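You operate a simulated robot arm through the tools that you are given. There is no shell and no other tool.

You are at the controls of a simulated two-armed robot. One attempt, no reset.

JOB
Splice the kraft paper: leader strip in its slot, both clamps down, press a tab on, clamps open again.
Fine: the strip lies as on its shelf, paper end toward the big reel.

It is judged by the outcome, as a careful person would: the job done as asked, and still so three seconds after it is handed in. It fails if anything else is knocked over, pushed out of place, dropped, spilled or broken.

ROBOT AND FRAMES
Two 7-joint arms with fingered hands on one trunk that stands fixed in place. Base frame: the origin is at the foot of the trunk, x ahead of it, y to its left, z up. Readings come in mm, degrees, newtons and seconds.
The left shoulder is at [70, 153, 1247], the right one opposite. With the tool pointing down near the work surface each hand reaches from about 100 to 880 mm from the base axis, measured 20 degrees to its own side. Payload 3.9 kg a hand.
The TCP of each hand is the grasp point between the finger pads, 30 mm short of the fingertips. In the tool frame z runs along the fingers and y along their closing line. The gripper opens to 104 mm. The gripper's body begins 35 mm behind the TCP. The gripper is a hand of 4 fingers: y runs from the thumb to the fingers, the wrist lies at [-17, -104, -178] in the tool frame, and closing takes about 1.5 s.
Orientation is that of the tool frame in the base frame, as a unit quaternion [x, y, z, w]. With the fingers straight down and the wrist toward the robot, the tool's x, y and z point along [0, 1, 0], [1, 0, 0] and [0, 0, -1] of the base frame.

CONTROLS
- The arms move only by the tool play_rows. It takes "left_commands", "right_commands" or both (then of equal length, played together; a hand with none holds still); each is a list of rows, each a list of 2 entries, a list of its own where there are three numbers: the shift along the base's x, y, z in mm, then the turn, a rotation vector about the base's x, y, z in degrees. In form: [[[dx, dy, dz], [wx, wy, wz]], ...]. A call has 1 to 20 rows; each row shifts and turns the commanded pose from where the row before left it. "left_gripper" and "right_gripper" are, for a hand that has rows, the gripper command, from -1 (shut) to 1 (fully open), values between in proportion, set as the call begins (left out, the last holds). A row lasts 0.2 s, in which the tool goes at most 50 mm and 8.6 degrees; a call with a longer step from one row to the next is refused whole, and so is a gripper value outside its range. A pose out of reach is approached as far as the arm can. The call stops where the force on the tool passes 50 N (or 10 N more than at its start, if that is more) or the arm is blocked; 0.2 s more then pass. Each finger travels about 72 mm/s and halts on what it meets, pressing with about 22 N; the grip force reading is that of the motor and also rises with nothing between the fingers. The clock runs only during rows and for 0.2 s after the last one: add rows that do not move to give the fingers time. It gives the time, the measured TCP pose, the force on the tool (base axes), the opening and the grip force at its end, in the units of the frame above (readings bear some noise), with the torque about the TCP (base axes, N m) and any sound that the robot's microphone picked up, and new pictures: "pictures" is both (left out), scene, wrist or none (wrist: the cameras of the hands that moved).
- Cameras (640 x 400 px; columns grow to the right, rows downward): "scene" is now at [137.7, 0.2, 1477.2]; the picture's right is [0.01, -1.00, 0.00], its down [-0.59, -0.01, -0.81] and it looks along [0.81, 0.01, -0.59] (base axes); focal length 214 px, centre (320, 200). "left" rides on the left gripper at [-66, -90, -126] in its tool frame; the picture's right is [-0.78, -0.30, 0.56], its down [0.57, -0.70, 0.42] and it looks along [0.26, 0.65, 0.71] (tool axes); focal length 275 px, centre (320, 200). "right" rides on the right gripper at [66, -90, -126] in its tool frame; the picture's right is [-0.78, 0.30, -0.56], its down [-0.57, -0.70, 0.42] and it looks along [-0.27, 0.65, 0.71] (tool axes); focal length 275 px, centre (320, 200). There is no depth. A picture from a camera that has moved, and an enlarged one, comes with that camera's place and axes in the base frame and with its lens.
- lift_body(by): slides the trunk up (or, below 0, down) by that many mm; the arms and the scene camera ride with it, the base frame stays. It gives what a move gives, with no picture.
- finger_targets(index, middle, ring, thumb_bend, thumb_turn, hand): sets how far each is bent, from 0 (flat) to 1 (curled in); at 0.3 the hand is open as for a grip, at 0.7 the pads meet at the TCP. One left out holds its place. A second passes; each finger stops where it meets its share of the squeeze, and holds until it gets a number again. A gripper value or a shape takes the hand back. It gives what a move gives, with no picture; readings hold the bend of each and the force on the fingers (four entries, about 0 where the hand has none), thumb and palm. thumb_turn goes from beside the hand (0) to across from the fingers (1), as for a grip.
- preshape(shape, hand): the hand has 4 fingers and takes this shape, open, in about a second: jaw (thumb against the fingers, like two jaws); tri (thumb and two fingers); tip (a fingertip pinch); poke (one finger out to press); point (the index stretched); flat (the hand flat); cup (the hand cupped); fist (a fist). The gripper value then closes the fingers along that shape, each until it touches; the sizes above hold for jaw. It gives what a move gives, with no picture.
- pan_tilt(pan, tilt): turns the head with the scene camera to pan (to the left, within 86 degrees either way) and tilt (down, from -29 to 69), counted from straight ahead of the robot. It gives what a move gives, and a new picture of the scene camera.
- inspect(camera, box): a new picture of the part [left, top, right, bottom] of that camera's present view, enlarged. The clock stands still meanwhile.
- hand_in(): hands the job in; it is judged then, once.

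Nothing tells you positions but the pictures and the camera data. Unless the task says otherwise, let go and move clear before handing in.

The tools are called after ">>>" as name(argument=value, ...) on one line, values as JSON. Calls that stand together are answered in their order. play_rows: Moves the arms, as the interface text tells. Its arguments: {"type":"object","properties":{"left_commands":{"type":"array","items":{"type":"array"}},"left_gripper":{"type":"number"},"right_commands":{"type":"array","items":{"type":"array"}},"right_gripper":{"type":"number"},"pictures":{"type":"string","enum":["both","scene","wrist","none"]}},"required":[]} The other tools are called the same way: lift_body (by) slides the trunk up or down; preshape (shape, hand) gives the hand a shape; finger_targets (index, middle, ring, thumb_bend, thumb_turn, hand) moves the fingers one by one; pan_tilt (pan, tilt) turns the head that bears the scene camera; inspect (camera, box) takes an enlarged picture of a part of a camera's view; hand_in () hands the job in.

At the start:

```text
time: 0.0
left_position: [583.6, 119.0, 1283.2]
left_tool_rot: [0.707, 0.707, 0.0, 0.0]
left_wrist_force: [0.2, -0.5, 0.3]
left_moment: [-0.02, 0.0, 0.01]
left_opening: 103.7
left_finger_force: 0.1
left_shape: jaw
left_bend: [0.3, 0.3, 0.3, 0.3, 0.97]
left_finger forces: [0.0, 0.0, 0.0, 0.0, 0.0, 0.0]
right_position: [477.1, -281.3, 1343.4]
right_tool_rot: [0.708, 0.707, 0.001, 0.0]
right_wrist_force: [0.0, 0.2, -0.1]
right_moment: [-0.01, -0.01, -0.02]
right_opening: 103.7
right_finger_force: 0.1
right_shape: jaw
right_bend: [0.3, 0.3, 0.3, 0.3, 0.97]
right_finger forces: [0.0, 0.0, 0.1, 0.0, 0.0, 0.1]
trunk travel left (down, up): [-700.0, 240.0]
head pan, tilt: [0.8, 36.1]
```

scene: 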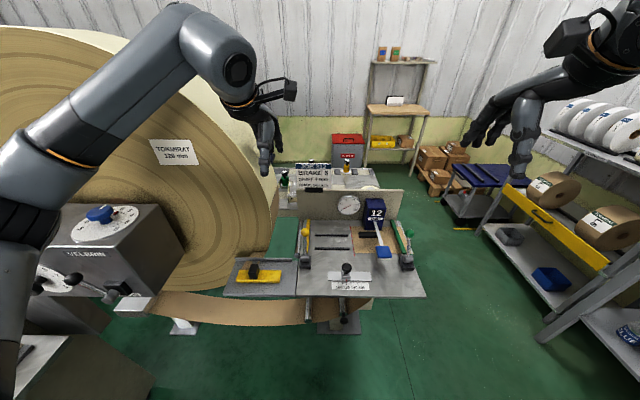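
right: 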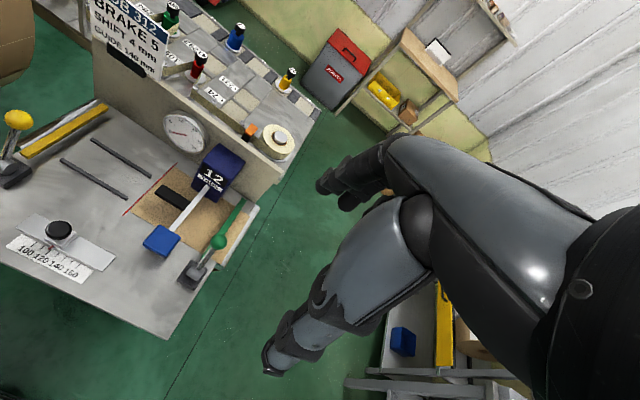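
left: 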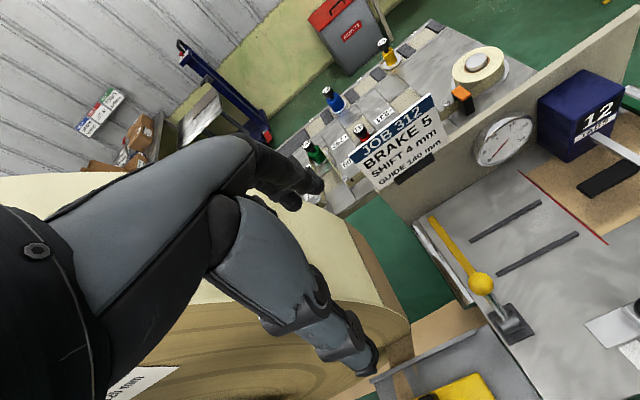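

I see a splicing table ahead with two lever clamps (yellow knob on the left, green on the right), a blue tab dispenser marked 12, a slot between two dark rails and a shelf with a yellow-and-black object at the left. I'll look closer before moving.

>>> inspect(camera="scene", box=[210, 170, 440, 330])

>>> inspect(camera="right", box=[0, 80, 320, 340])

>>> inspect(camera="left", box=[340, 60, 640, 400])

```text
2.50 times, centred on (325, 250) of scene
camera zoom: at [137.7, 0.2, 1477.2], right [0.01, -1.0, 0.0], down [-0.59, -0.01, -0.81], along [0.81, 0.01, -0.59], focal length 536 px, centre (308, 75)
```

zoom: 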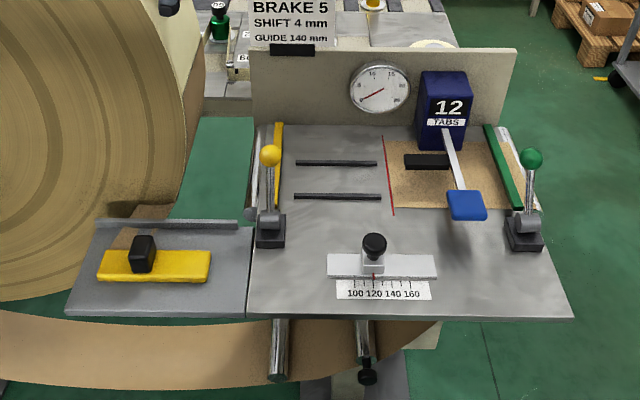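

```text
1.54 times, centred on (160, 210) of right
camera zoom: at [387.1, -215.9, 1467.2], right [0.3, -0.78, 0.56], down [-0.7, -0.57, -0.42], along [0.65, -0.27, -0.71], focal length 424 px, centre (566, 185)
```

zoom: 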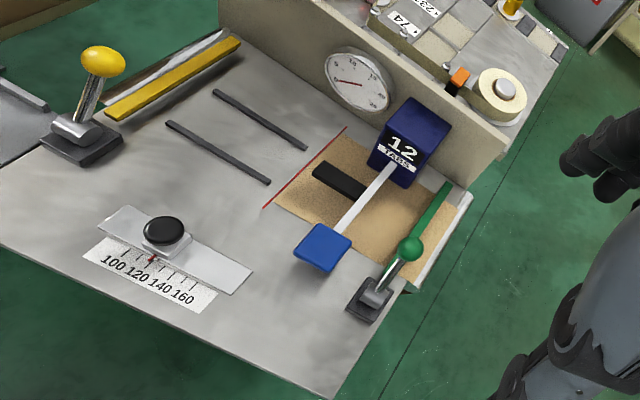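

```text
1.18 times, centred on (490, 230) of left
camera zoom: at [492.3, 55.0, 1408.0], right [-0.3, -0.78, -0.56], down [-0.7, 0.57, -0.42], along [0.65, 0.26, -0.71], focal length 324 px, centre (120, 165)
```

zoom: 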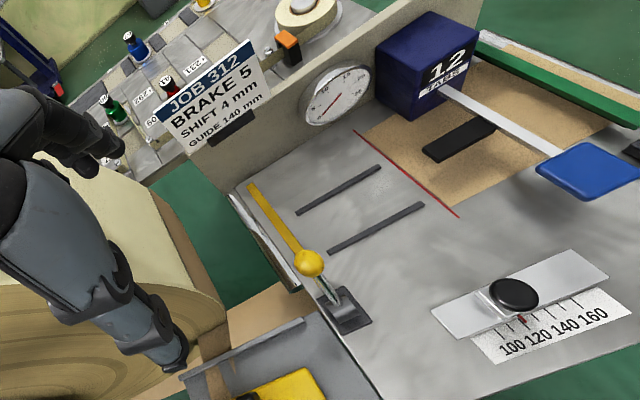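

The table top works out at about z 955 mm, with the slot rails around x 595 to 653 and y -87 to 24. The strip sits near (494, 175). I'll bring both wrist cameras closer for a better look.

>>> play_rows(left_commands=[[[-21, 14, -27], [0, 0, 0]], [[-21, 14, -27], [0, 0, 0]], [[-21, 14, -27], [0, 0, 0]], [[-21, 14, -27], [0, 0, 0]], [[-21, 14, -27], [0, 0, 0]], [[0, 0, 0], [0, 0, 0]], [[0, 0, 0], [0, 0, 0]], [[0, 0, 0], [0, 0, 0]]], right_commands=[[[-5, 25, -27], [0, 0, 0]], [[-5, 25, -27], [0, 0, 0]], [[-5, 25, -27], [0, 0, 0]], [[-5, 25, -27], [0, 0, 0]], [[-5, 25, -27], [0, 0, 0]], [[-5, 25, -27], [0, 0, 0]], [[-5, 25, -27], [0, 0, 0]], [[0, 0, 0], [0, 0, 0]]])

```text
time: 0.7
left_position: [533.3, 123.5, 1241.3]
left_tool_rot: [0.723, 0.69, 0.008, 0.017]
left_wrist_force: [-3.4, -43.5, 23.4]
left_moment: [0.31, -1.86, -3.55]
left_opening: 104.1
left_finger_force: 0.1
left_shape: jaw
left_bend: [0.3, 0.3, 0.2, 0.3, 0.97]
left_finger forces: [0.1, 0.1, 48.4, 0.0, 0.0, 0.0]
right_position: [468.8, -239.5, 1282.6]
right_tool_rot: [0.704, 0.71, 0.005, -0.005]
right_wrist_force: [0.7, 0.3, -0.3]
right_moment: [-0.05, 0.04, -0.01]
right_opening: 103.7
right_finger_force: 0.1
right_shape: jaw
right_bend: [0.3, 0.3, 0.3, 0.3, 0.97]
right_finger forces: [0.1, 0.1, 0.1, 0.1, 0.0, 0.0]
trunk travel left (down, up): [-700.0, 240.0]
head pan, tilt: [0.8, 36.1]
stopped in row 3 (left hand): the force on the tool passed its limit at 54 N (the readings are from after the stop); the commanded pose is now the measured one
camera scene: at [137.3, -25.0, 1478.2], right [0.01, -1.0, -0.02], down [-0.59, 0.01, -0.81], along [0.81, 0.02, -0.59], focal length 214 px, centre (320, 200)
camera right: at [377.4, -176.3, 1408.1], right [0.3, -0.78, 0.55], down [-0.7, -0.57, -0.43], along [0.65, -0.25, -0.72], focal length 275 px, centre (320, 200)
camera left: at [436.0, 63.6, 1363.2], right [-0.31, -0.77, -0.56], down [-0.66, 0.6, -0.45], along [0.68, 0.23, -0.69], focal length 275 px, centre (320, 200)
```

scene: 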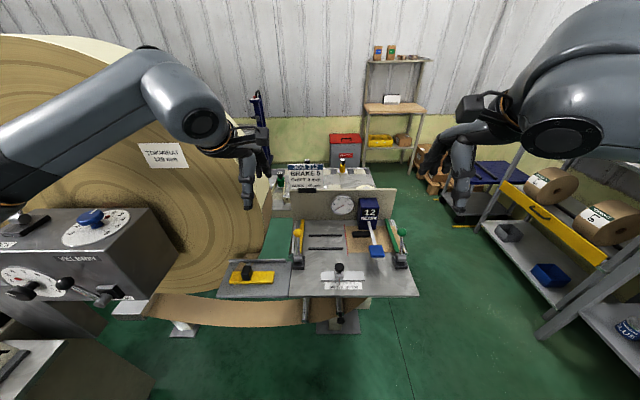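
right: 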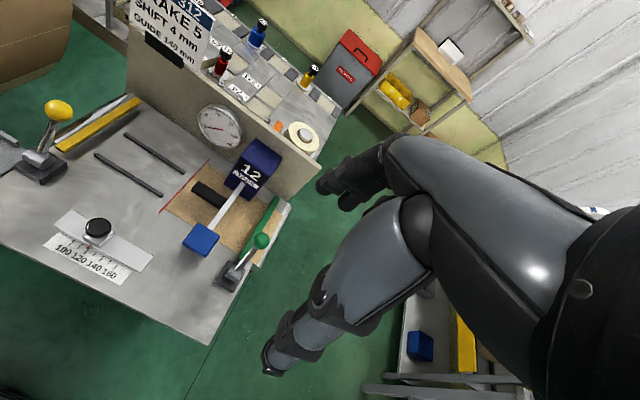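
left: 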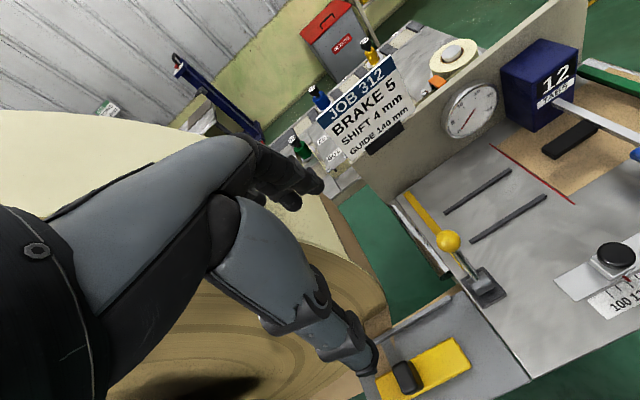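

The left hand's outer finger met the big reel's rim, which reaches further right than I judged. I'll back the left hand away to the right and toward the robot, then study where the reel lies.

>>> play_rows(left_commands=[[[0, -20, 5], [0, 0, 0]], [[-5, -25, 5], [0, 0, 0]], [[-20, -20, 0], [0, 0, 0]], [[-30, 0, 0], [0, 0, 0]], [[-30, 0, 0], [0, 0, 0]], [[0, 0, 0], [0, 0, 0]]])

```text
time: 2.1
left_position: [451.4, 77.7, 1244.2]
left_tool_rot: [0.714, 0.7, 0.004, 0.008]
left_wrist_force: [-0.7, -0.4, -0.1]
left_moment: [0.03, -0.04, 0.02]
left_opening: 103.8
left_finger_force: 0.0
left_shape: jaw
left_bend: [0.3, 0.3, 0.3, 0.3, 0.97]
left_finger forces: [0.0, 0.0, 0.0, 0.0, 0.0, 0.1]
right_position: [468.5, -227.7, 1283.5]
right_tool_rot: [0.705, 0.71, 0.0, -0.002]
right_wrist_force: [-0.3, -0.3, -0.7]
right_moment: [0.01, -0.01, 0.01]
right_opening: 103.8
right_finger_force: 0.0
right_shape: jaw
right_bend: [0.3, 0.3, 0.3, 0.3, 0.97]
right_finger forces: [0.0, 0.1, 0.0, 0.0, 0.0, 0.0]
trunk travel left (down, up): [-700.0, 240.0]
head pan, tilt: [0.8, 36.1]
camera scene: at [138.1, -3.9, 1477.1], right [0.01, -1.0, 0.0], down [-0.59, -0.01, -0.81], along [0.81, 0.01, -0.59], focal length 214 px, centre (320, 200)
camera left: at [357.8, 15.6, 1366.7], right [-0.3, -0.77, -0.56], down [-0.68, 0.58, -0.44], along [0.67, 0.25, -0.7], focal length 275 px, centre (320, 200)
```

scene: 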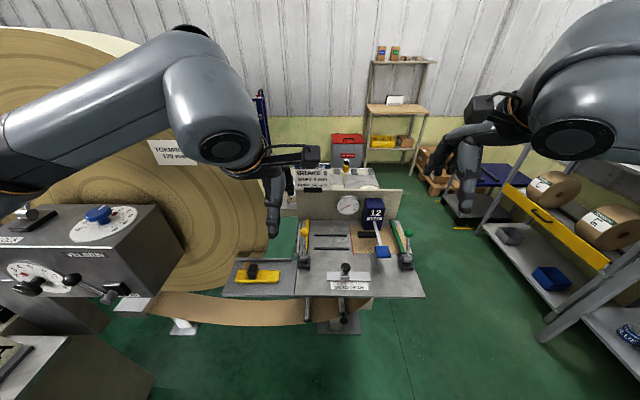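
left: 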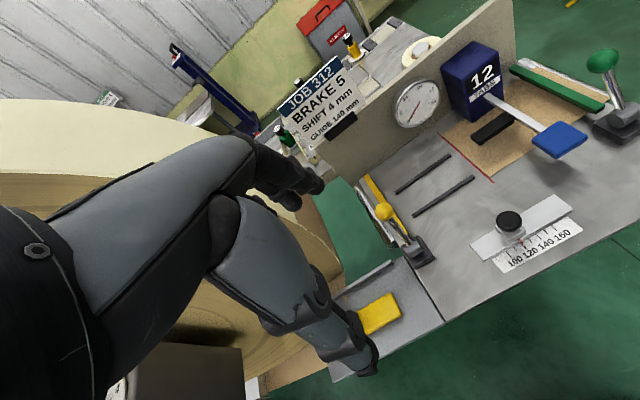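

The hand is clear and the trunk has settled back. I'll zoom in on the reel edge, the strip and the clamps to fix their geometry.

>>> inspect(camera="left", box=[240, 160, 480, 400])

>>> inspect(camera="scene", box=[220, 190, 330, 310])

>>> inspect(camera="scene", box=[330, 190, 430, 300])

>>> inspect(camera="right", box=[0, 80, 320, 320])

```text
1.67 times, centred on (360, 280) of left
camera zoom: at [357.8, 15.6, 1366.7], right [-0.3, -0.77, -0.56], down [-0.68, 0.58, -0.44], along [0.67, 0.25, -0.7], focal length 459 px, centre (253, 67)
```

zoom: 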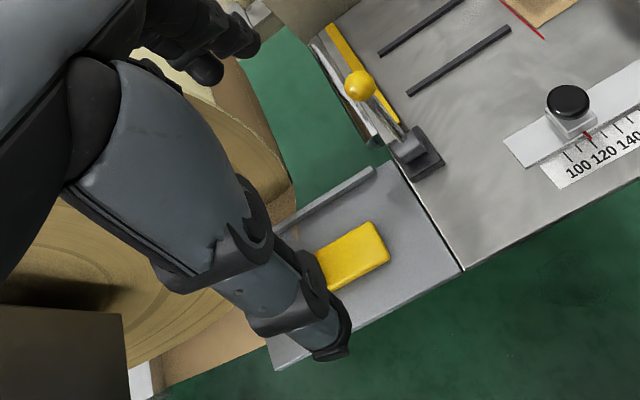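

```text
3.33 times, centred on (275, 250) of scene
camera zoom: at [138.1, -3.9, 1477.1], right [0.01, -1.0, 0.0], down [-0.59, -0.01, -0.81], along [0.81, 0.01, -0.59], focal length 715 px, centre (470, 33)
```

zoom: 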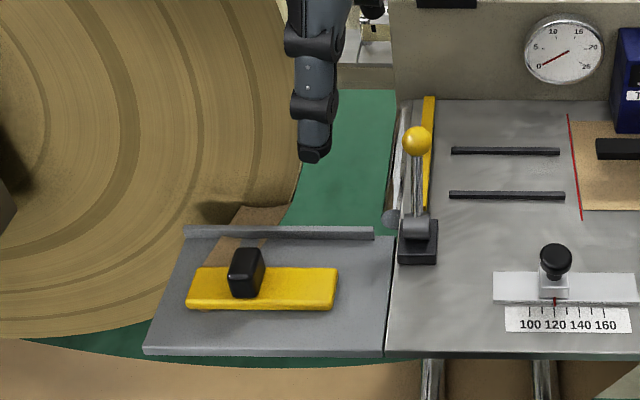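

```text
3.64 times, centred on (380, 245) of scene
camera zoom: at [138.1, -3.9, 1477.1], right [0.01, -1.0, 0.0], down [-0.59, -0.01, -0.81], along [0.81, 0.01, -0.59], focal length 780 px, centre (102, 36)
```

zoom: 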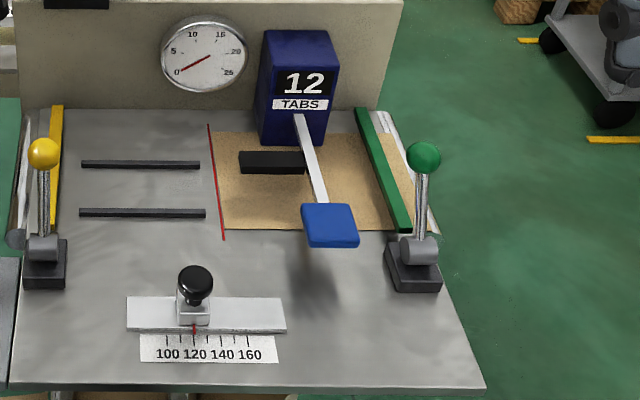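

```text
1.67 times, centred on (160, 200) of right
camera zoom: at [378.2, -162.9, 1408.7], right [0.3, -0.78, 0.55], down [-0.7, -0.58, -0.43], along [0.65, -0.26, -0.72], focal length 459 px, centre (587, 200)
```

zoom: 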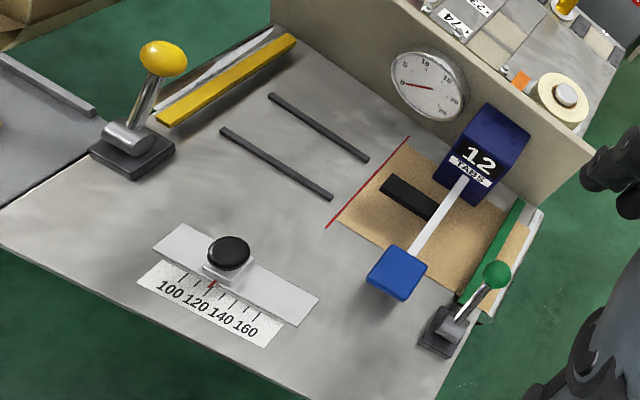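

The reel is a big disc whose front face is around x 570–600, with its right rim near y 145. The strip lies in front of it at about x 472–503, y 111–228, with a black handle near (487, 178). I'll approach the strip from the robot side, keeping clear of the reel, and look again.

>>> play_rows(left_commands=[[[-3, 17, -27], [0, 0, 0]], [[-3, 17, -27], [0, 1, 1]], [[-3, 17, -27], [0, 0, 0]], [[-2, 17, -27], [0, 0, 0]], [[0, 17, -27], [0, 0, 0]], [[0, 0, -20], [0, 0, 0]], [[0, 0, 0], [0, 0, 0]], [[0, 0, 0], [0, 0, 0]], [[0, 0, 0], [0, 0, 0]]], left_gripper=0.3)

>>> inspect(camera="scene", box=[200, 180, 320, 310])

```text
time: 4.1
left_position: [440.1, 166.3, 1084.7]
left_tool_rot: [0.708, 0.706, -0.003, 0.005]
left_wrist_force: [0.1, 0.1, -0.6]
left_moment: [-0.01, 0.0, -0.01]
left_opening: 67.9
left_finger_force: 0.0
left_shape: jaw
left_bend: [0.73, 0.39, 0.35, 0.6, 0.99]
left_finger forces: [0.0, 0.0, 0.1, 0.0, 0.1, 0.1]
right_position: [469.6, -224.4, 1284.1]
right_tool_rot: [0.703, 0.711, 0.0, 0.0]
right_wrist_force: [0.1, -0.5, 0.3]
right_moment: [0.01, -0.01, -0.01]
right_opening: 103.8
right_finger_force: 0.0
right_shape: jaw
right_bend: [0.3, 0.3, 0.3, 0.3, 0.97]
right_finger forces: [0.0, 0.1, 0.0, 0.0, 0.1, 0.0]
trunk travel left (down, up): [-700.0, 240.0]
head pan, tilt: [0.8, 36.1]
camera scene: at [137.9, 0.1, 1477.2], right [0.01, -1.0, 0.0], down [-0.59, -0.01, -0.81], along [0.81, 0.01, -0.59], focal length 214 px, centre (320, 200)
camera left: at [349.2, 103.8, 1211.3], right [-0.3, -0.78, -0.55], down [-0.7, 0.57, -0.43], along [0.65, 0.26, -0.72], focal length 275 px, centre (320, 200)
```

scene: 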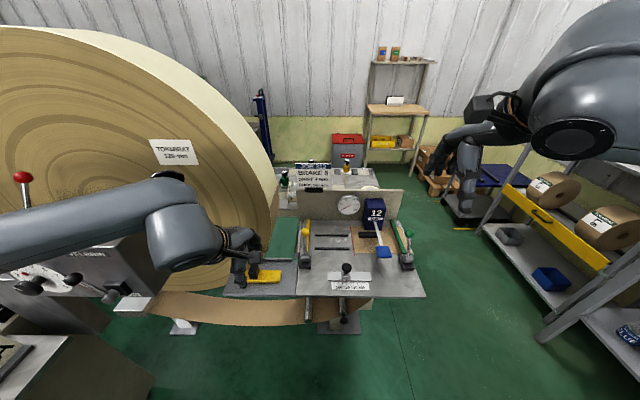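
left: 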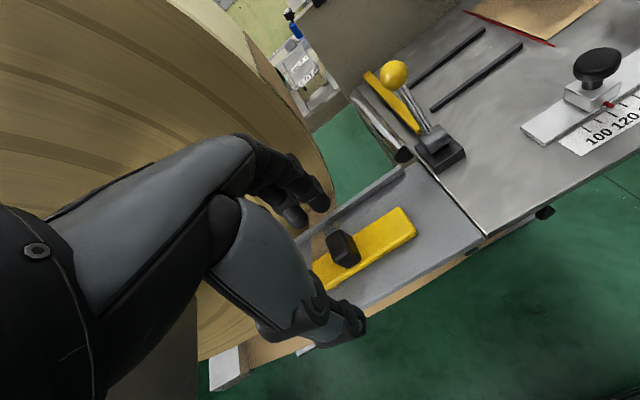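

```text
3.08 times, centred on (260, 245) of scene
camera zoom: at [137.9, 0.1, 1477.2], right [0.01, -1.0, 0.0], down [-0.59, -0.01, -0.81], along [0.81, 0.01, -0.59], focal length 660 px, centre (505, 62)
```

zoom: 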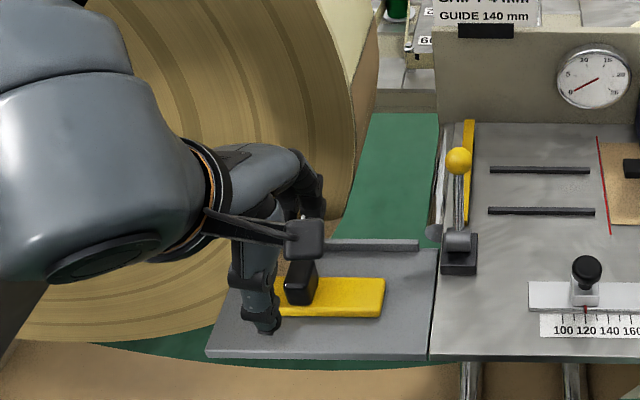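

>>> inspect(camera="left", box=[270, 130, 510, 330])

>>> inspect(camera="left", box=[150, 0, 390, 200])

```text
2.00 times, centred on (390, 230) of left
camera zoom: at [349.2, 103.8, 1211.3], right [-0.3, -0.78, -0.55], down [-0.7, 0.57, -0.43], along [0.65, 0.26, -0.72], focal length 551 px, centre (180, 140)
```

zoom: 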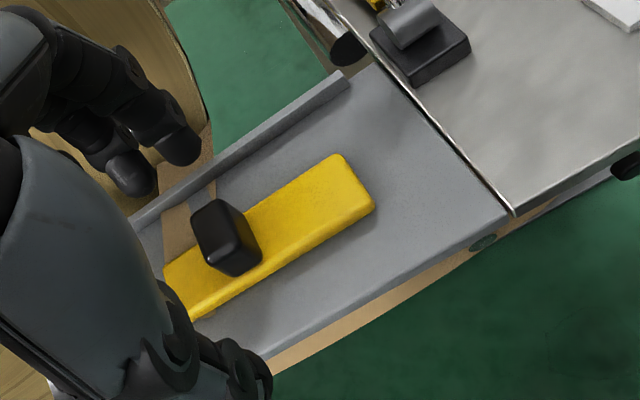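

```text
2.00 times, centred on (270, 100) of left
camera zoom: at [349.2, 103.8, 1211.3], right [-0.3, -0.78, -0.55], down [-0.7, 0.57, -0.43], along [0.65, 0.26, -0.72], focal length 551 px, centre (420, 400)
```

zoom: 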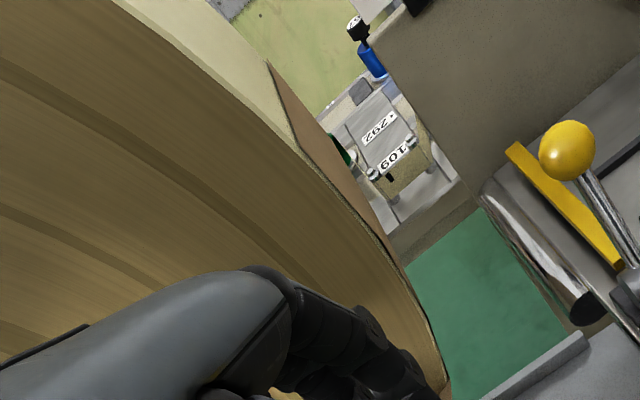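

The reel's front face works out at x≈605, so there's room over the strip. The strip spans about x 468–503, y 118–231, and its handle is centred near (486, 185) with its top at z≈1002. I'll try the tri hand shape for the handle.

>>> preshape(hand="left", shape="tri")

>>> inspect(camera="left", box=[160, 60, 480, 380])

>>> inspect(camera="scene", box=[200, 200, 320, 310])

```text
time: 5.0
left_position: [440.5, 166.9, 1086.7]
left_tool_rot: [0.708, 0.706, -0.003, 0.004]
left_wrist_force: [0.2, -0.5, -0.4]
left_moment: [-0.01, -0.01, -0.01]
left_opening: 104.1
left_finger_force: 0.1
left_shape: tri
left_bend: [0.3, 0.3, 0.99, 0.3, 0.97]
left_finger forces: [0.0, 0.0, 0.0, 0.0, 0.1, 0.2]
right_position: [468.7, -224.3, 1284.7]
right_tool_rot: [0.704, 0.71, 0.0, 0.0]
right_wrist_force: [0.2, 0.4, -0.8]
right_moment: [-0.01, -0.02, 0.02]
right_opening: 103.8
right_finger_force: 0.1
right_shape: jaw
right_bend: [0.3, 0.3, 0.3, 0.3, 0.97]
right_finger forces: [0.1, 0.1, 0.0, 0.1, 0.1, 0.1]
trunk travel left (down, up): [-700.0, 240.0]
head pan, tilt: [0.8, 36.1]
```

```text
1.25 times, centred on (320, 220) of left
camera zoom: at [348.9, 103.9, 1211.5], right [-0.3, -0.78, -0.55], down [-0.7, 0.57, -0.43], along [0.65, 0.26, -0.72], focal length 344 px, centre (320, 175)
```

zoom: 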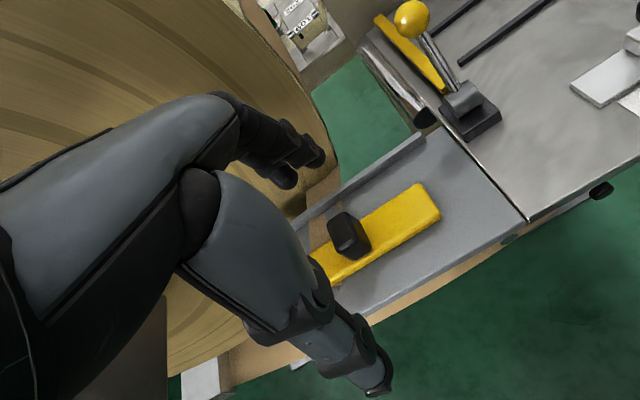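

```text
3.64 times, centred on (260, 255) of scene
camera zoom: at [137.6, 0.1, 1477.2], right [0.01, -1.0, 0.0], down [-0.59, -0.01, -0.81], along [0.81, 0.01, -0.59], focal length 780 px, centre (538, 0)
```

zoom: 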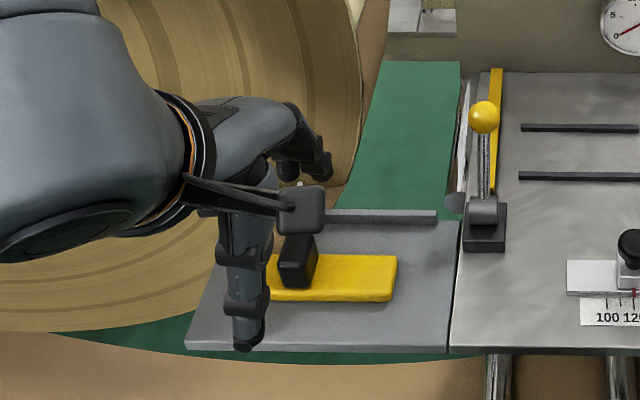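

The index and middle fingers straddle the tool axis with the thumb opposite, which suits the handle. I'll narrow the opening and hover directly over it.

>>> play_rows(left_commands=[[[0, 0, 0], [0.5, 0, 0]], [[0, 0, 0], [0, 0, 0]], [[10, 4, 0], [0, 0, 0]], [[12, 4, -5], [0, 0, 0]], [[12, 4, -10], [0, 0, 0]], [[12, 4, -10], [0, 0, 0]], [[0, 0, 0], [0, 0, 0]], [[0, 0, 0], [0, 0, 0]], [[0, 0, 0], [0, 0, 0]]], left_gripper=0.0)

>>> inspect(camera="left", box=[160, 60, 480, 380])

>>> inspect(camera="scene", box=[200, 200, 320, 310])

```text
time: 7.0
left_position: [486.4, 182.8, 1062.4]
left_tool_rot: [0.707, 0.707, -0.001, 0.0]
left_wrist_force: [0.9, 1.0, 0.7]
left_moment: [-0.02, -0.01, 0.01]
left_opening: 52.4
left_finger_force: 0.0
left_shape: tri
left_bend: [0.74, 0.44, 0.99, 0.68, 1.0]
left_finger forces: [0.1, 0.0, 0.0, 0.0, 0.1, 0.1]
right_position: [469.0, -223.2, 1284.3]
right_tool_rot: [0.704, 0.71, 0.0, 0.0]
right_wrist_force: [0.2, -1.1, 0.7]
right_moment: [-0.01, -0.01, 0.0]
right_opening: 103.7
right_finger_force: 0.1
right_shape: jaw
right_bend: [0.3, 0.3, 0.3, 0.3, 0.97]
right_finger forces: [0.0, 0.0, 0.0, 0.0, 0.1, 0.0]
trunk travel left (down, up): [-700.0, 240.0]
head pan, tilt: [0.8, 36.1]
camera scene: at [137.9, 0.2, 1477.2], right [0.01, -1.0, 0.0], down [-0.59, -0.01, -0.81], along [0.81, 0.01, -0.59], focal length 214 px, centre (320, 200)
camera left: at [395.6, 118.6, 1187.8], right [-0.3, -0.78, -0.56], down [-0.7, 0.57, -0.43], along [0.65, 0.26, -0.71], focal length 275 px, centre (320, 200)
```

scene: 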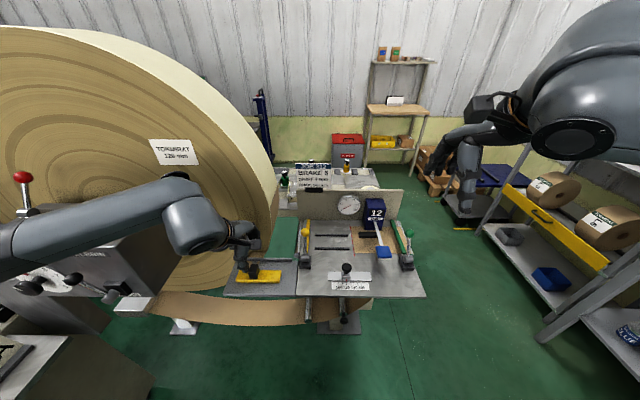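
left: 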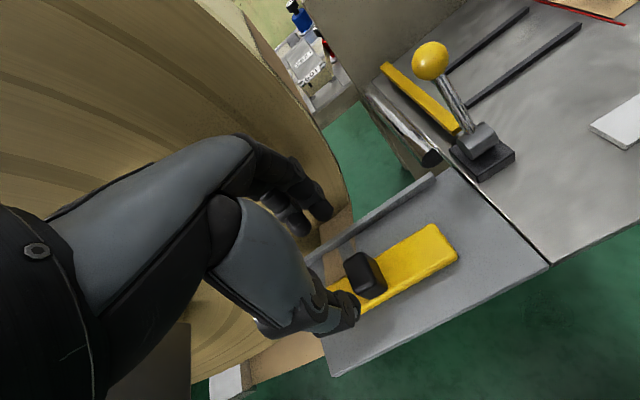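

```text
1.25 times, centred on (320, 220) of left
camera zoom: at [395.6, 118.6, 1187.8], right [-0.3, -0.78, -0.56], down [-0.7, 0.57, -0.43], along [0.65, 0.26, -0.71], focal length 344 px, centre (320, 175)
```

zoom: 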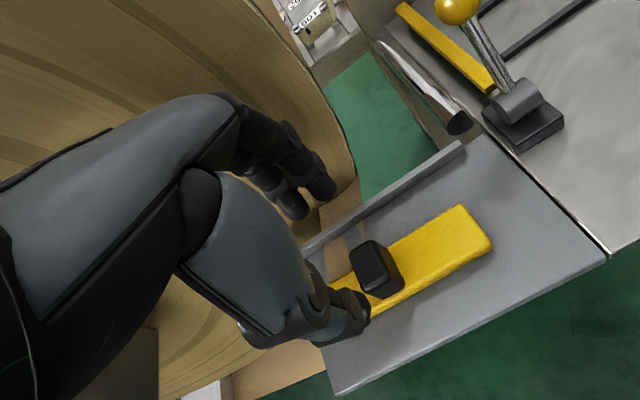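

```text
3.64 times, centred on (260, 255) of scene
camera zoom: at [137.9, 0.2, 1477.2], right [0.01, -1.0, 0.0], down [-0.59, -0.01, -0.81], along [0.81, 0.01, -0.59], focal length 780 px, centre (538, 0)
```

zoom: 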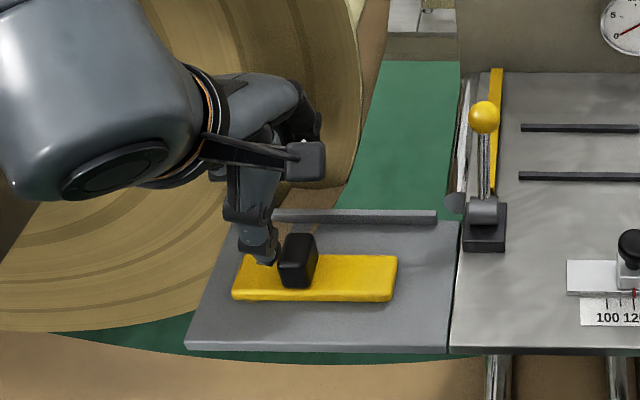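

The fingers are over the handle, slightly left of its centre. I'll shift 3 mm right and go down around it.

>>> play_rows(left_commands=[[[1, -3, -10], [0, 0, 0]], [[0, 0, -15], [0, 0, 0]], [[0, 0, -15], [0, 0, 0]], [[0, 0, -12], [0, 0, 0]], [[0, 0, -8], [0, 0, 0]], [[0, 0, 0], [0, 0, 0]], [[0, 0, 0], [0, 0, 0]]])

>>> inspect(camera="left", box=[200, 120, 480, 380])

>>> inspect(camera="scene", box=[220, 220, 320, 300])

```text
time: 8.6
left_position: [486.1, 179.5, 1001.3]
left_tool_rot: [0.707, 0.707, 0.0, 0.001]
left_wrist_force: [0.8, -1.6, 0.6]
left_moment: [-0.01, -0.01, -0.01]
left_opening: 52.6
left_finger_force: 0.0
left_shape: tri
left_bend: [0.74, 0.44, 0.99, 0.68, 1.0]
left_finger forces: [0.0, 0.0, 0.0, 0.0, 0.0, 0.1]
right_position: [468.9, -223.5, 1285.3]
right_tool_rot: [0.704, 0.71, 0.0, 0.0]
right_wrist_force: [0.4, 0.5, -0.4]
right_moment: [0.03, 0.01, -0.02]
right_opening: 103.7
right_finger_force: 0.0
right_shape: jaw
right_bend: [0.3, 0.3, 0.3, 0.3, 0.97]
right_finger forces: [0.0, 0.0, 0.0, 0.0, 0.1, 0.0]
trunk travel left (down, up): [-700.0, 240.0]
head pan, tilt: [0.8, 36.1]
camera scene: at [137.7, 0.1, 1477.2], right [0.01, -1.0, 0.0], down [-0.59, -0.01, -0.81], along [0.81, 0.01, -0.59], focal length 214 px, centre (320, 200)
camera left: at [395.3, 114.7, 1126.6], right [-0.3, -0.78, -0.56], down [-0.7, 0.57, -0.43], along [0.65, 0.26, -0.71], focal length 275 px, centre (320, 200)
```

scene: 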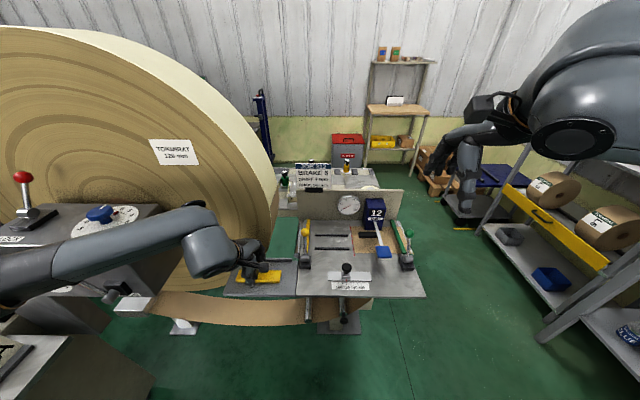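
left: 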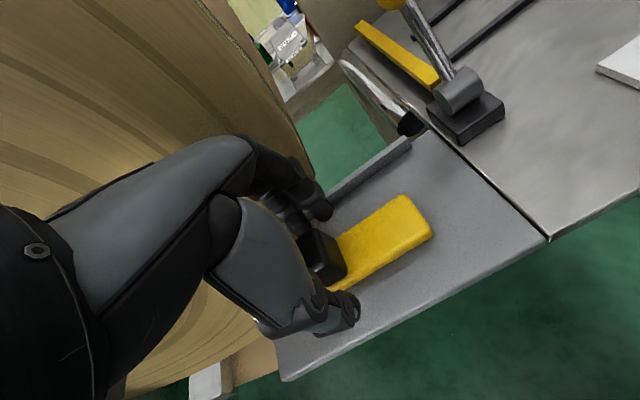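

```text
1.54 times, centred on (340, 250) of left
camera zoom: at [395.3, 114.7, 1126.6], right [-0.3, -0.78, -0.56], down [-0.7, 0.57, -0.43], along [0.65, 0.26, -0.71], focal length 424 px, centre (289, 123)
```

zoom: 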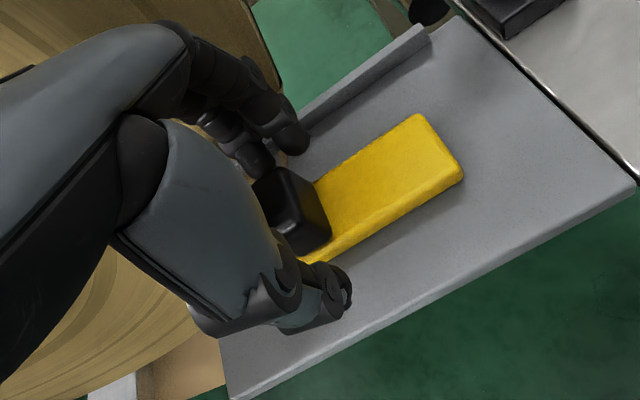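

```text
5.00 times, centred on (270, 260) of scene
camera zoom: at [137.7, 0.1, 1477.2], right [0.01, -1.0, 0.0], down [-0.59, -0.01, -0.81], along [0.81, 0.01, -0.59], focal length 1072 px, centre (570, -100)
```

zoom: 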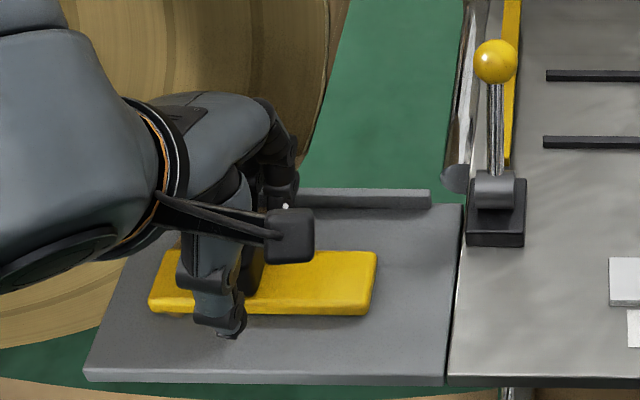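

The thumb and two fingers now straddle the handle, with the tips just above the strip. I'll close the grip.

>>> play_rows(left_commands=[[[0, 0, 0], [0, 0, 0]], [[0, 0, 0], [0, 0, 0]], [[0, 0, 0], [0, 0, 0]], [[0, 0, 0], [0, 0, 0]], [[0, 0, 0], [0, 0, 0]], [[0, 0, 0], [0, 0, 0]], [[0, 0, 0], [0, 0, 0]], [[0, 0, 0], [0, 0, 0]]], left_gripper=-1)

>>> inspect(camera="left", box=[200, 120, 480, 380])

>>> inspect(camera="scene", box=[220, 220, 320, 300])

```text
time: 10.4
left_position: [487.3, 179.2, 1001.4]
left_tool_rot: [0.708, 0.707, 0.0, 0.001]
left_wrist_force: [-0.2, 0.1, 0.8]
left_moment: [0.01, -0.02, 0.02]
left_opening: 24.7
left_finger_force: 22.2
left_shape: tri
left_bend: [0.74, 0.56, 1.0, 0.75, 1.0]
left_finger forces: [8.3, 13.9, 0.0, 0.0, 19.3, 0.0]
right_position: [467.4, -224.6, 1284.3]
right_tool_rot: [0.704, 0.71, -0.001, 0.001]
right_wrist_force: [-0.8, 0.0, 1.0]
right_moment: [0.01, 0.02, -0.02]
right_opening: 103.8
right_finger_force: 0.0
right_shape: jaw
right_bend: [0.3, 0.3, 0.3, 0.3, 0.97]
right_finger forces: [0.1, 0.0, 0.0, 0.0, 0.0, 0.0]
trunk travel left (down, up): [-700.0, 240.0]
head pan, tilt: [0.8, 36.1]
camera scene: at [137.7, 0.1, 1477.2], right [0.01, -1.0, 0.0], down [-0.59, -0.01, -0.81], along [0.81, 0.01, -0.59], focal length 214 px, centre (320, 200)
camera left: at [395.4, 114.7, 1126.7], right [-0.3, -0.78, -0.56], down [-0.7, 0.57, -0.43], along [0.65, 0.26, -0.71], focal length 275 px, centre (320, 200)
```

scene: 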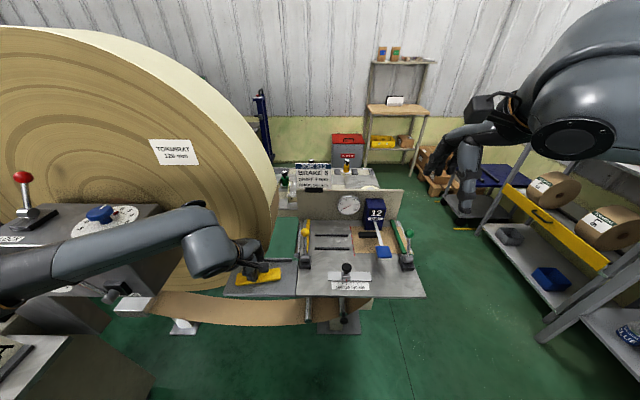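
left: 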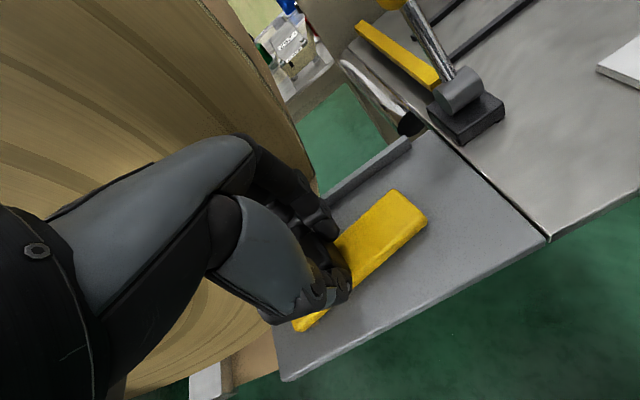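

```text
1.54 times, centred on (340, 250) of left
camera zoom: at [395.4, 114.7, 1126.7], right [-0.3, -0.78, -0.56], down [-0.7, 0.57, -0.43], along [0.65, 0.26, -0.71], focal length 424 px, centre (289, 123)
```

zoom: 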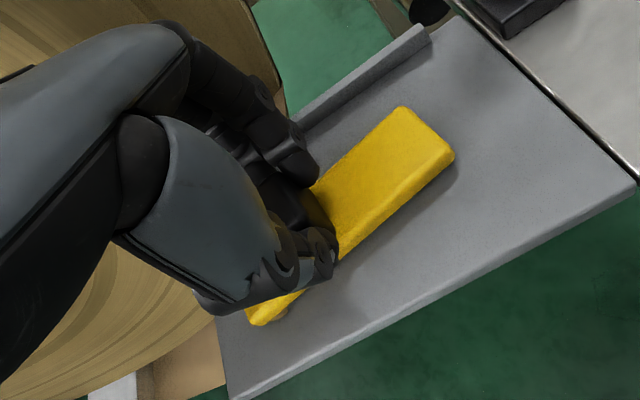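

```text
5.00 times, centred on (270, 260) of scene
camera zoom: at [137.7, 0.1, 1477.2], right [0.01, -1.0, 0.0], down [-0.59, -0.01, -0.81], along [0.81, 0.01, -0.59], focal length 1072 px, centre (570, -100)
```

zoom: 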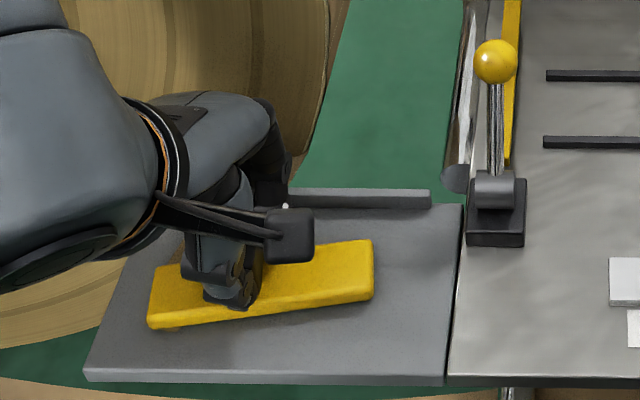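

The grip holds, but closing turned the strip by about 8°. I'll lift it straight up and turn it back level with its shelf orientation, then check.

>>> play_rows(left_commands=[[[0, 0, 6], [0, 0, 0]], [[0, 0, 10], [0, 0, 0]], [[-2, 0, 15], [0, 0, 0]], [[-3, 0, 15], [0, 0, -2]], [[-3, 0, 10], [0, 0, -2]], [[-3, 0, 10], [0, 0, -2]], [[-3, 0, 5], [0, 0, -2]], [[0, 0, 0], [0, 0, 0]], [[0, 0, 0], [0, 0, 0]], [[0, 0, 0], [0, 0, 0]]])

>>> inspect(camera="left", box=[200, 120, 480, 380])

>>> inspect(camera="scene", box=[220, 210, 340, 300])

```text
time: 12.6
left_position: [474.0, 179.9, 1073.1]
left_tool_rot: [0.755, 0.656, 0.0, 0.001]
left_wrist_force: [0.7, -0.6, -1.2]
left_moment: [-0.03, -0.01, 0.01]
left_opening: 24.5
left_finger_force: 22.4
left_shape: tri
left_bend: [0.74, 0.56, 1.0, 0.75, 1.0]
left_finger forces: [8.1, 13.6, 0.0, 0.0, 19.2, 0.1]
right_position: [469.2, -223.7, 1283.9]
right_tool_rot: [0.704, 0.71, 0.0, -0.001]
right_wrist_force: [-0.4, 0.1, -0.3]
right_moment: [0.04, 0.01, 0.01]
right_opening: 103.7
right_finger_force: 0.0
right_shape: jaw
right_bend: [0.3, 0.3, 0.3, 0.3, 0.97]
right_finger forces: [0.1, 0.0, 0.0, 0.1, 0.1, 0.0]
trunk travel left (down, up): [-700.0, 240.0]
head pan, tilt: [0.8, 36.1]
camera scene: at [137.6, 0.2, 1477.2], right [0.01, -1.0, 0.0], down [-0.59, -0.01, -0.81], along [0.81, 0.01, -0.59], focal length 214 px, centre (320, 200)
camera left: at [374.7, 128.3, 1197.3], right [-0.4, -0.73, -0.56], down [-0.61, 0.67, -0.43], along [0.68, 0.17, -0.71], focal length 275 px, centre (320, 200)
```

scene: 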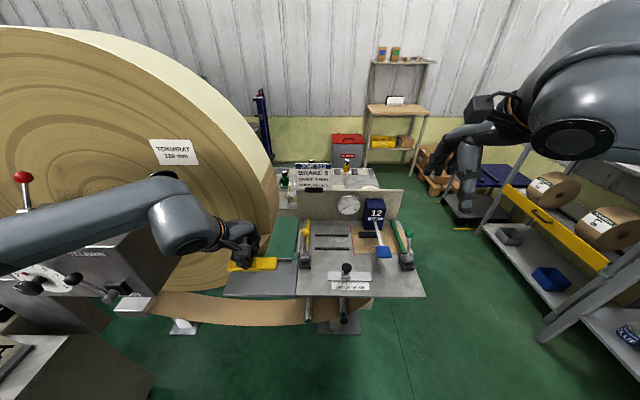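
left: 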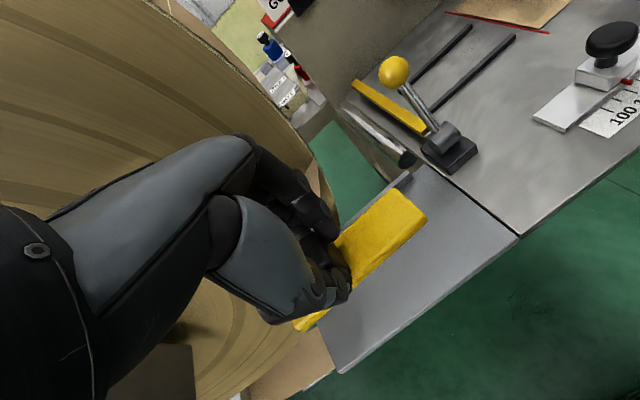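

```text
1.54 times, centred on (340, 250) of left
camera zoom: at [374.7, 128.3, 1197.3], right [-0.4, -0.73, -0.56], down [-0.61, 0.67, -0.43], along [0.68, 0.17, -0.71], focal length 424 px, centre (289, 123)
```

zoom: 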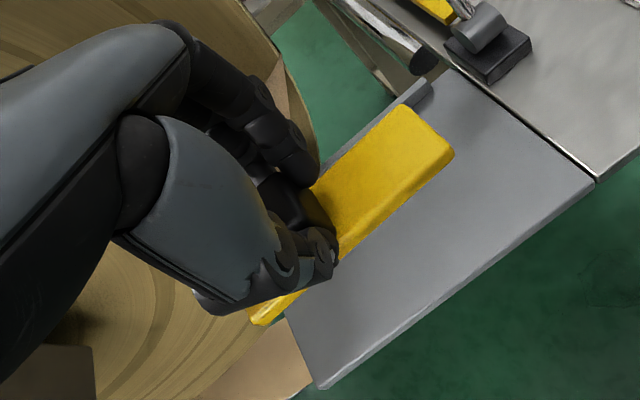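

```text
4.44 times, centred on (280, 255) of scene
camera zoom: at [137.6, 0.2, 1477.2], right [0.01, -1.0, 0.0], down [-0.59, -0.01, -0.81], along [0.81, 0.01, -0.59], focal length 953 px, centre (498, -44)
```

zoom: 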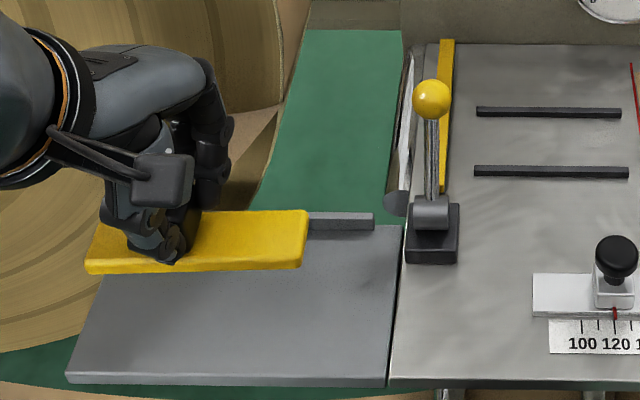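

The strip is held level and nearly aligned, and its paper follows it from the reel. I'll carry it around the front of the yellow clamp, above the guide, and then check.

>>> play_rows(left_commands=[[[-6, 0, 9], [0, 0, -1]], [[-10, -5, 9], [0, 0, 0]], [[-3, -15, 4], [0, 0, 0]], [[0, -18, 0], [0, 0, 0]], [[0, -18, 0], [0, 0, 0]], [[0, -18, 0], [0, 0, 0]], [[0, -18, 0], [0, 0, 0]], [[0, -18, 0], [0, 0, 0]], [[0, -18, 0], [0, 0, 0]], [[0, -18, 0], [0, 0, 0]], [[0, -18, 0], [0, 0, 0]], [[0, -18, 0], [0, 0, 0]], [[0, -18, 0], [0, 0, 0]], [[0, -10, 0], [0, 0, 0]], [[0, 0, 0], [0, 0, 0]], [[0, 0, 0], [0, 0, 0]], [[0, 0, 0], [0, 0, 0]]])

>>> inspect(camera="scene", box=[250, 180, 420, 310])

```text
time: 16.2
left_position: [452.9, -30.1, 1095.0]
left_tool_rot: [0.761, 0.649, 0.0, 0.001]
left_wrist_force: [-0.6, 0.3, -0.8]
left_moment: [0.0, -0.01, 0.03]
left_opening: 24.4
left_finger_force: 22.1
left_shape: tri
left_bend: [0.74, 0.56, 1.0, 0.75, 1.0]
left_finger forces: [8.3, 13.9, 0.0, 0.1, 19.0, 0.0]
right_position: [468.9, -223.7, 1285.1]
right_tool_rot: [0.704, 0.71, 0.0, 0.0]
right_wrist_force: [-0.5, 0.6, -0.6]
right_moment: [0.0, -0.01, -0.01]
right_opening: 103.8
right_finger_force: 0.1
right_shape: jaw
right_bend: [0.3, 0.3, 0.3, 0.3, 0.97]
right_finger forces: [0.0, 0.0, 0.0, 0.0, 0.0, 0.0]
trunk travel left (down, up): [-700.0, 240.0]
head pan, tilt: [0.8, 36.1]
camera scene: at [137.8, -0.2, 1477.2], right [0.01, -1.0, 0.0], down [-0.59, -0.01, -0.81], along [0.81, 0.01, -0.59], focal length 214 px, centre (320, 200)
camera left: at [354.1, -80.6, 1219.8], right [-0.41, -0.72, -0.56], down [-0.6, 0.68, -0.43], along [0.68, 0.16, -0.71], focal length 275 px, centre (320, 200)
```

scene: 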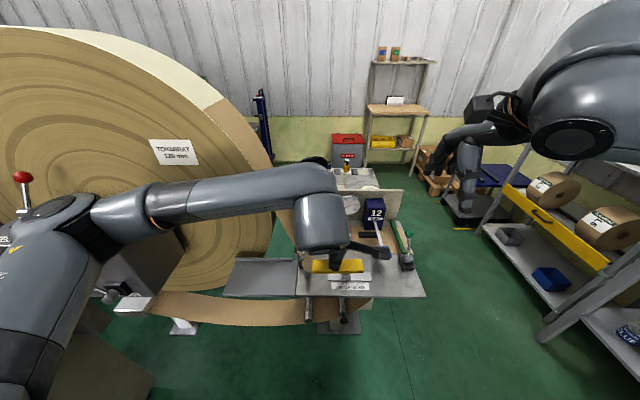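
left: 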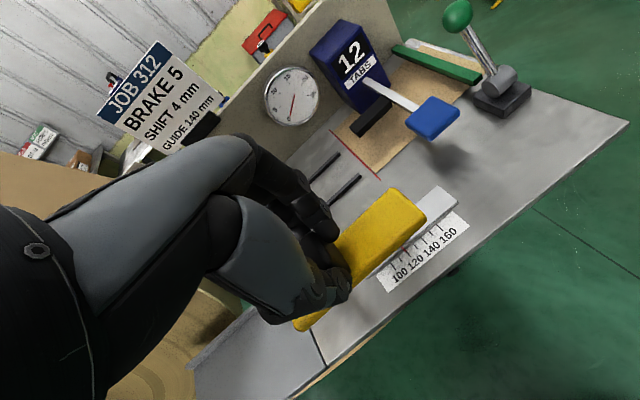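

```text
3.08 times, centred on (335, 245) of scene
camera zoom: at [137.8, -0.2, 1477.2], right [0.01, -1.0, 0.0], down [-0.59, -0.01, -0.81], along [0.81, 0.01, -0.59], focal length 660 px, centre (274, 62)
```

zoom: 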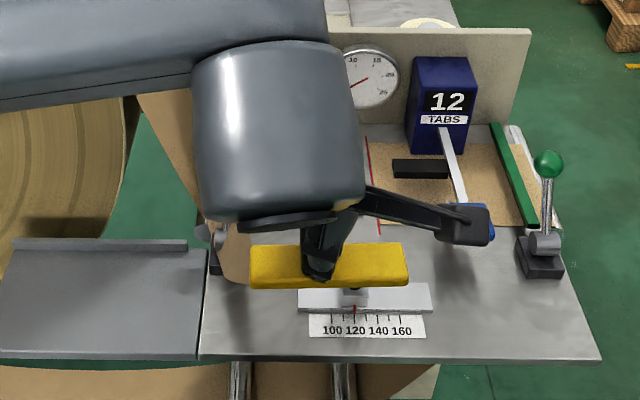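

The strip is over the front of the table with its paper trailing correctly. I'll move it forward over the slot, staying high, and check clearance to the yellow knob before going down.

>>> play_rows(left_commands=[[[15, 0, 0], [0, 0, -1]], [[20, 0, 0], [0, 0, 0]], [[20, 0, 0], [0, 0, 0]], [[20, 0, 0], [0, 0, 0]], [[20, 0, 0], [0, 0, 0]], [[20, 0, 0], [0, 0, 0]], [[20, 0, 0], [0, 0, 0]], [[20, 0, 0], [0, 0, 0]], [[11, 1, 0], [0, 0, 0]], [[0, 0, 0], [0, 0, 0]], [[0, 0, 0], [0, 0, 0]], [[0, 0, 0], [0, 0, 0]]])

>>> inspect(camera="scene", box=[250, 170, 420, 310])

>>> inspect(camera="right", box=[0, 60, 320, 320])

```text
time: 18.8
left_position: [621.5, -28.4, 1095.3]
left_tool_rot: [0.767, 0.642, -0.001, 0.001]
left_wrist_force: [0.1, 0.0, -0.6]
left_moment: [0.03, 0.0, -0.01]
left_opening: 24.2
left_finger_force: 22.1
left_shape: tri
left_bend: [0.74, 0.56, 1.0, 0.75, 1.0]
left_finger forces: [7.6, 13.9, 0.0, 0.0, 19.0, 0.1]
right_position: [468.5, -224.2, 1284.3]
right_tool_rot: [0.704, 0.71, 0.001, 0.0]
right_wrist_force: [-0.4, -0.5, 0.7]
right_moment: [0.01, 0.0, -0.01]
right_opening: 103.8
right_finger_force: 0.2
right_shape: jaw
right_bend: [0.3, 0.3, 0.3, 0.3, 0.97]
right_finger forces: [0.0, 0.0, 0.1, 0.0, 0.1, 0.1]
trunk travel left (down, up): [-700.0, 240.0]
head pan, tilt: [0.8, 36.1]
camera scene: at [137.9, 0.0, 1477.2], right [0.01, -1.0, 0.0], down [-0.59, -0.01, -0.81], along [0.81, 0.01, -0.59], focal length 214 px, centre (320, 200)
camera left: at [520.1, -77.9, 1219.8], right [-0.43, -0.71, -0.56], down [-0.59, 0.69, -0.43], along [0.69, 0.15, -0.71], focal length 275 px, centre (320, 200)
```

scene: 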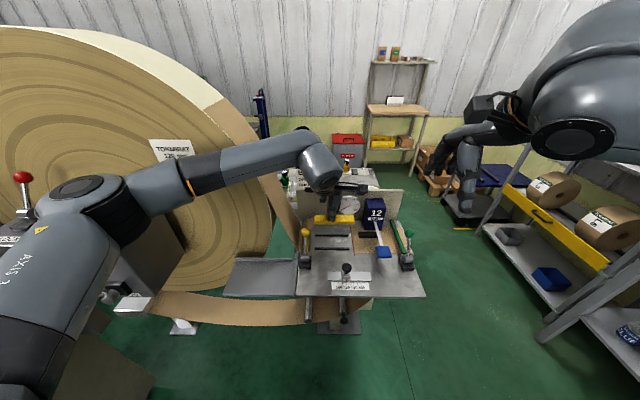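
left: 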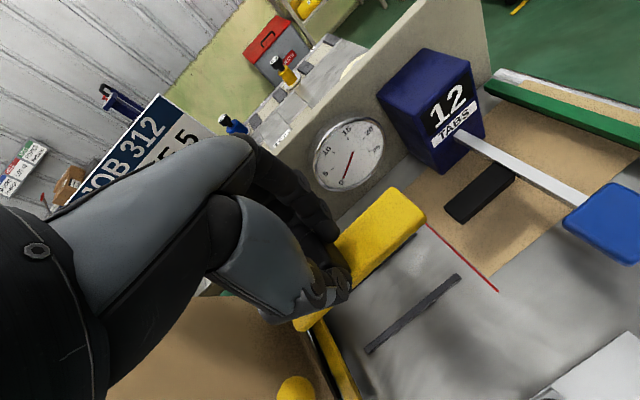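

```text
2.86 times, centred on (335, 240) of scene
camera zoom: at [137.9, 0.0, 1477.2], right [0.01, -1.0, 0.0], down [-0.59, -0.01, -0.81], along [0.81, 0.01, -0.59], focal length 613 px, centre (277, 86)
```

zoom: 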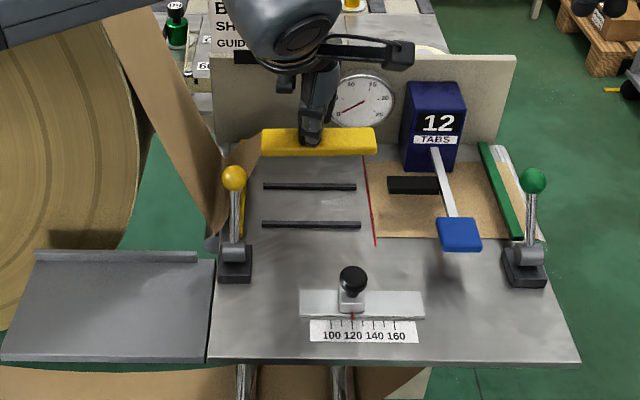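

```text
1.54 times, centred on (160, 190) of right
camera zoom: at [378.0, -158.9, 1409.3], right [0.3, -0.77, 0.56], down [-0.7, -0.58, -0.42], along [0.65, -0.26, -0.71], focal length 424 px, centre (566, 215)
```

zoom: 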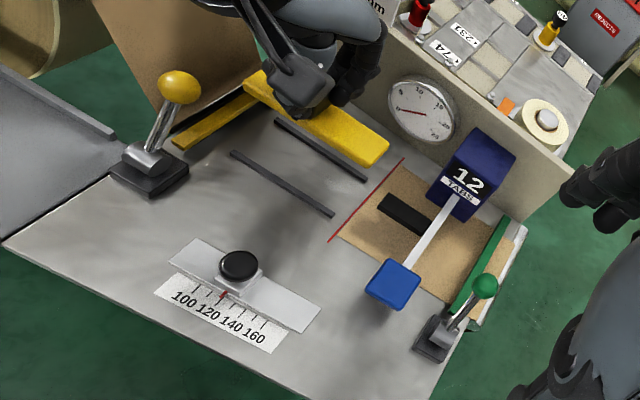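

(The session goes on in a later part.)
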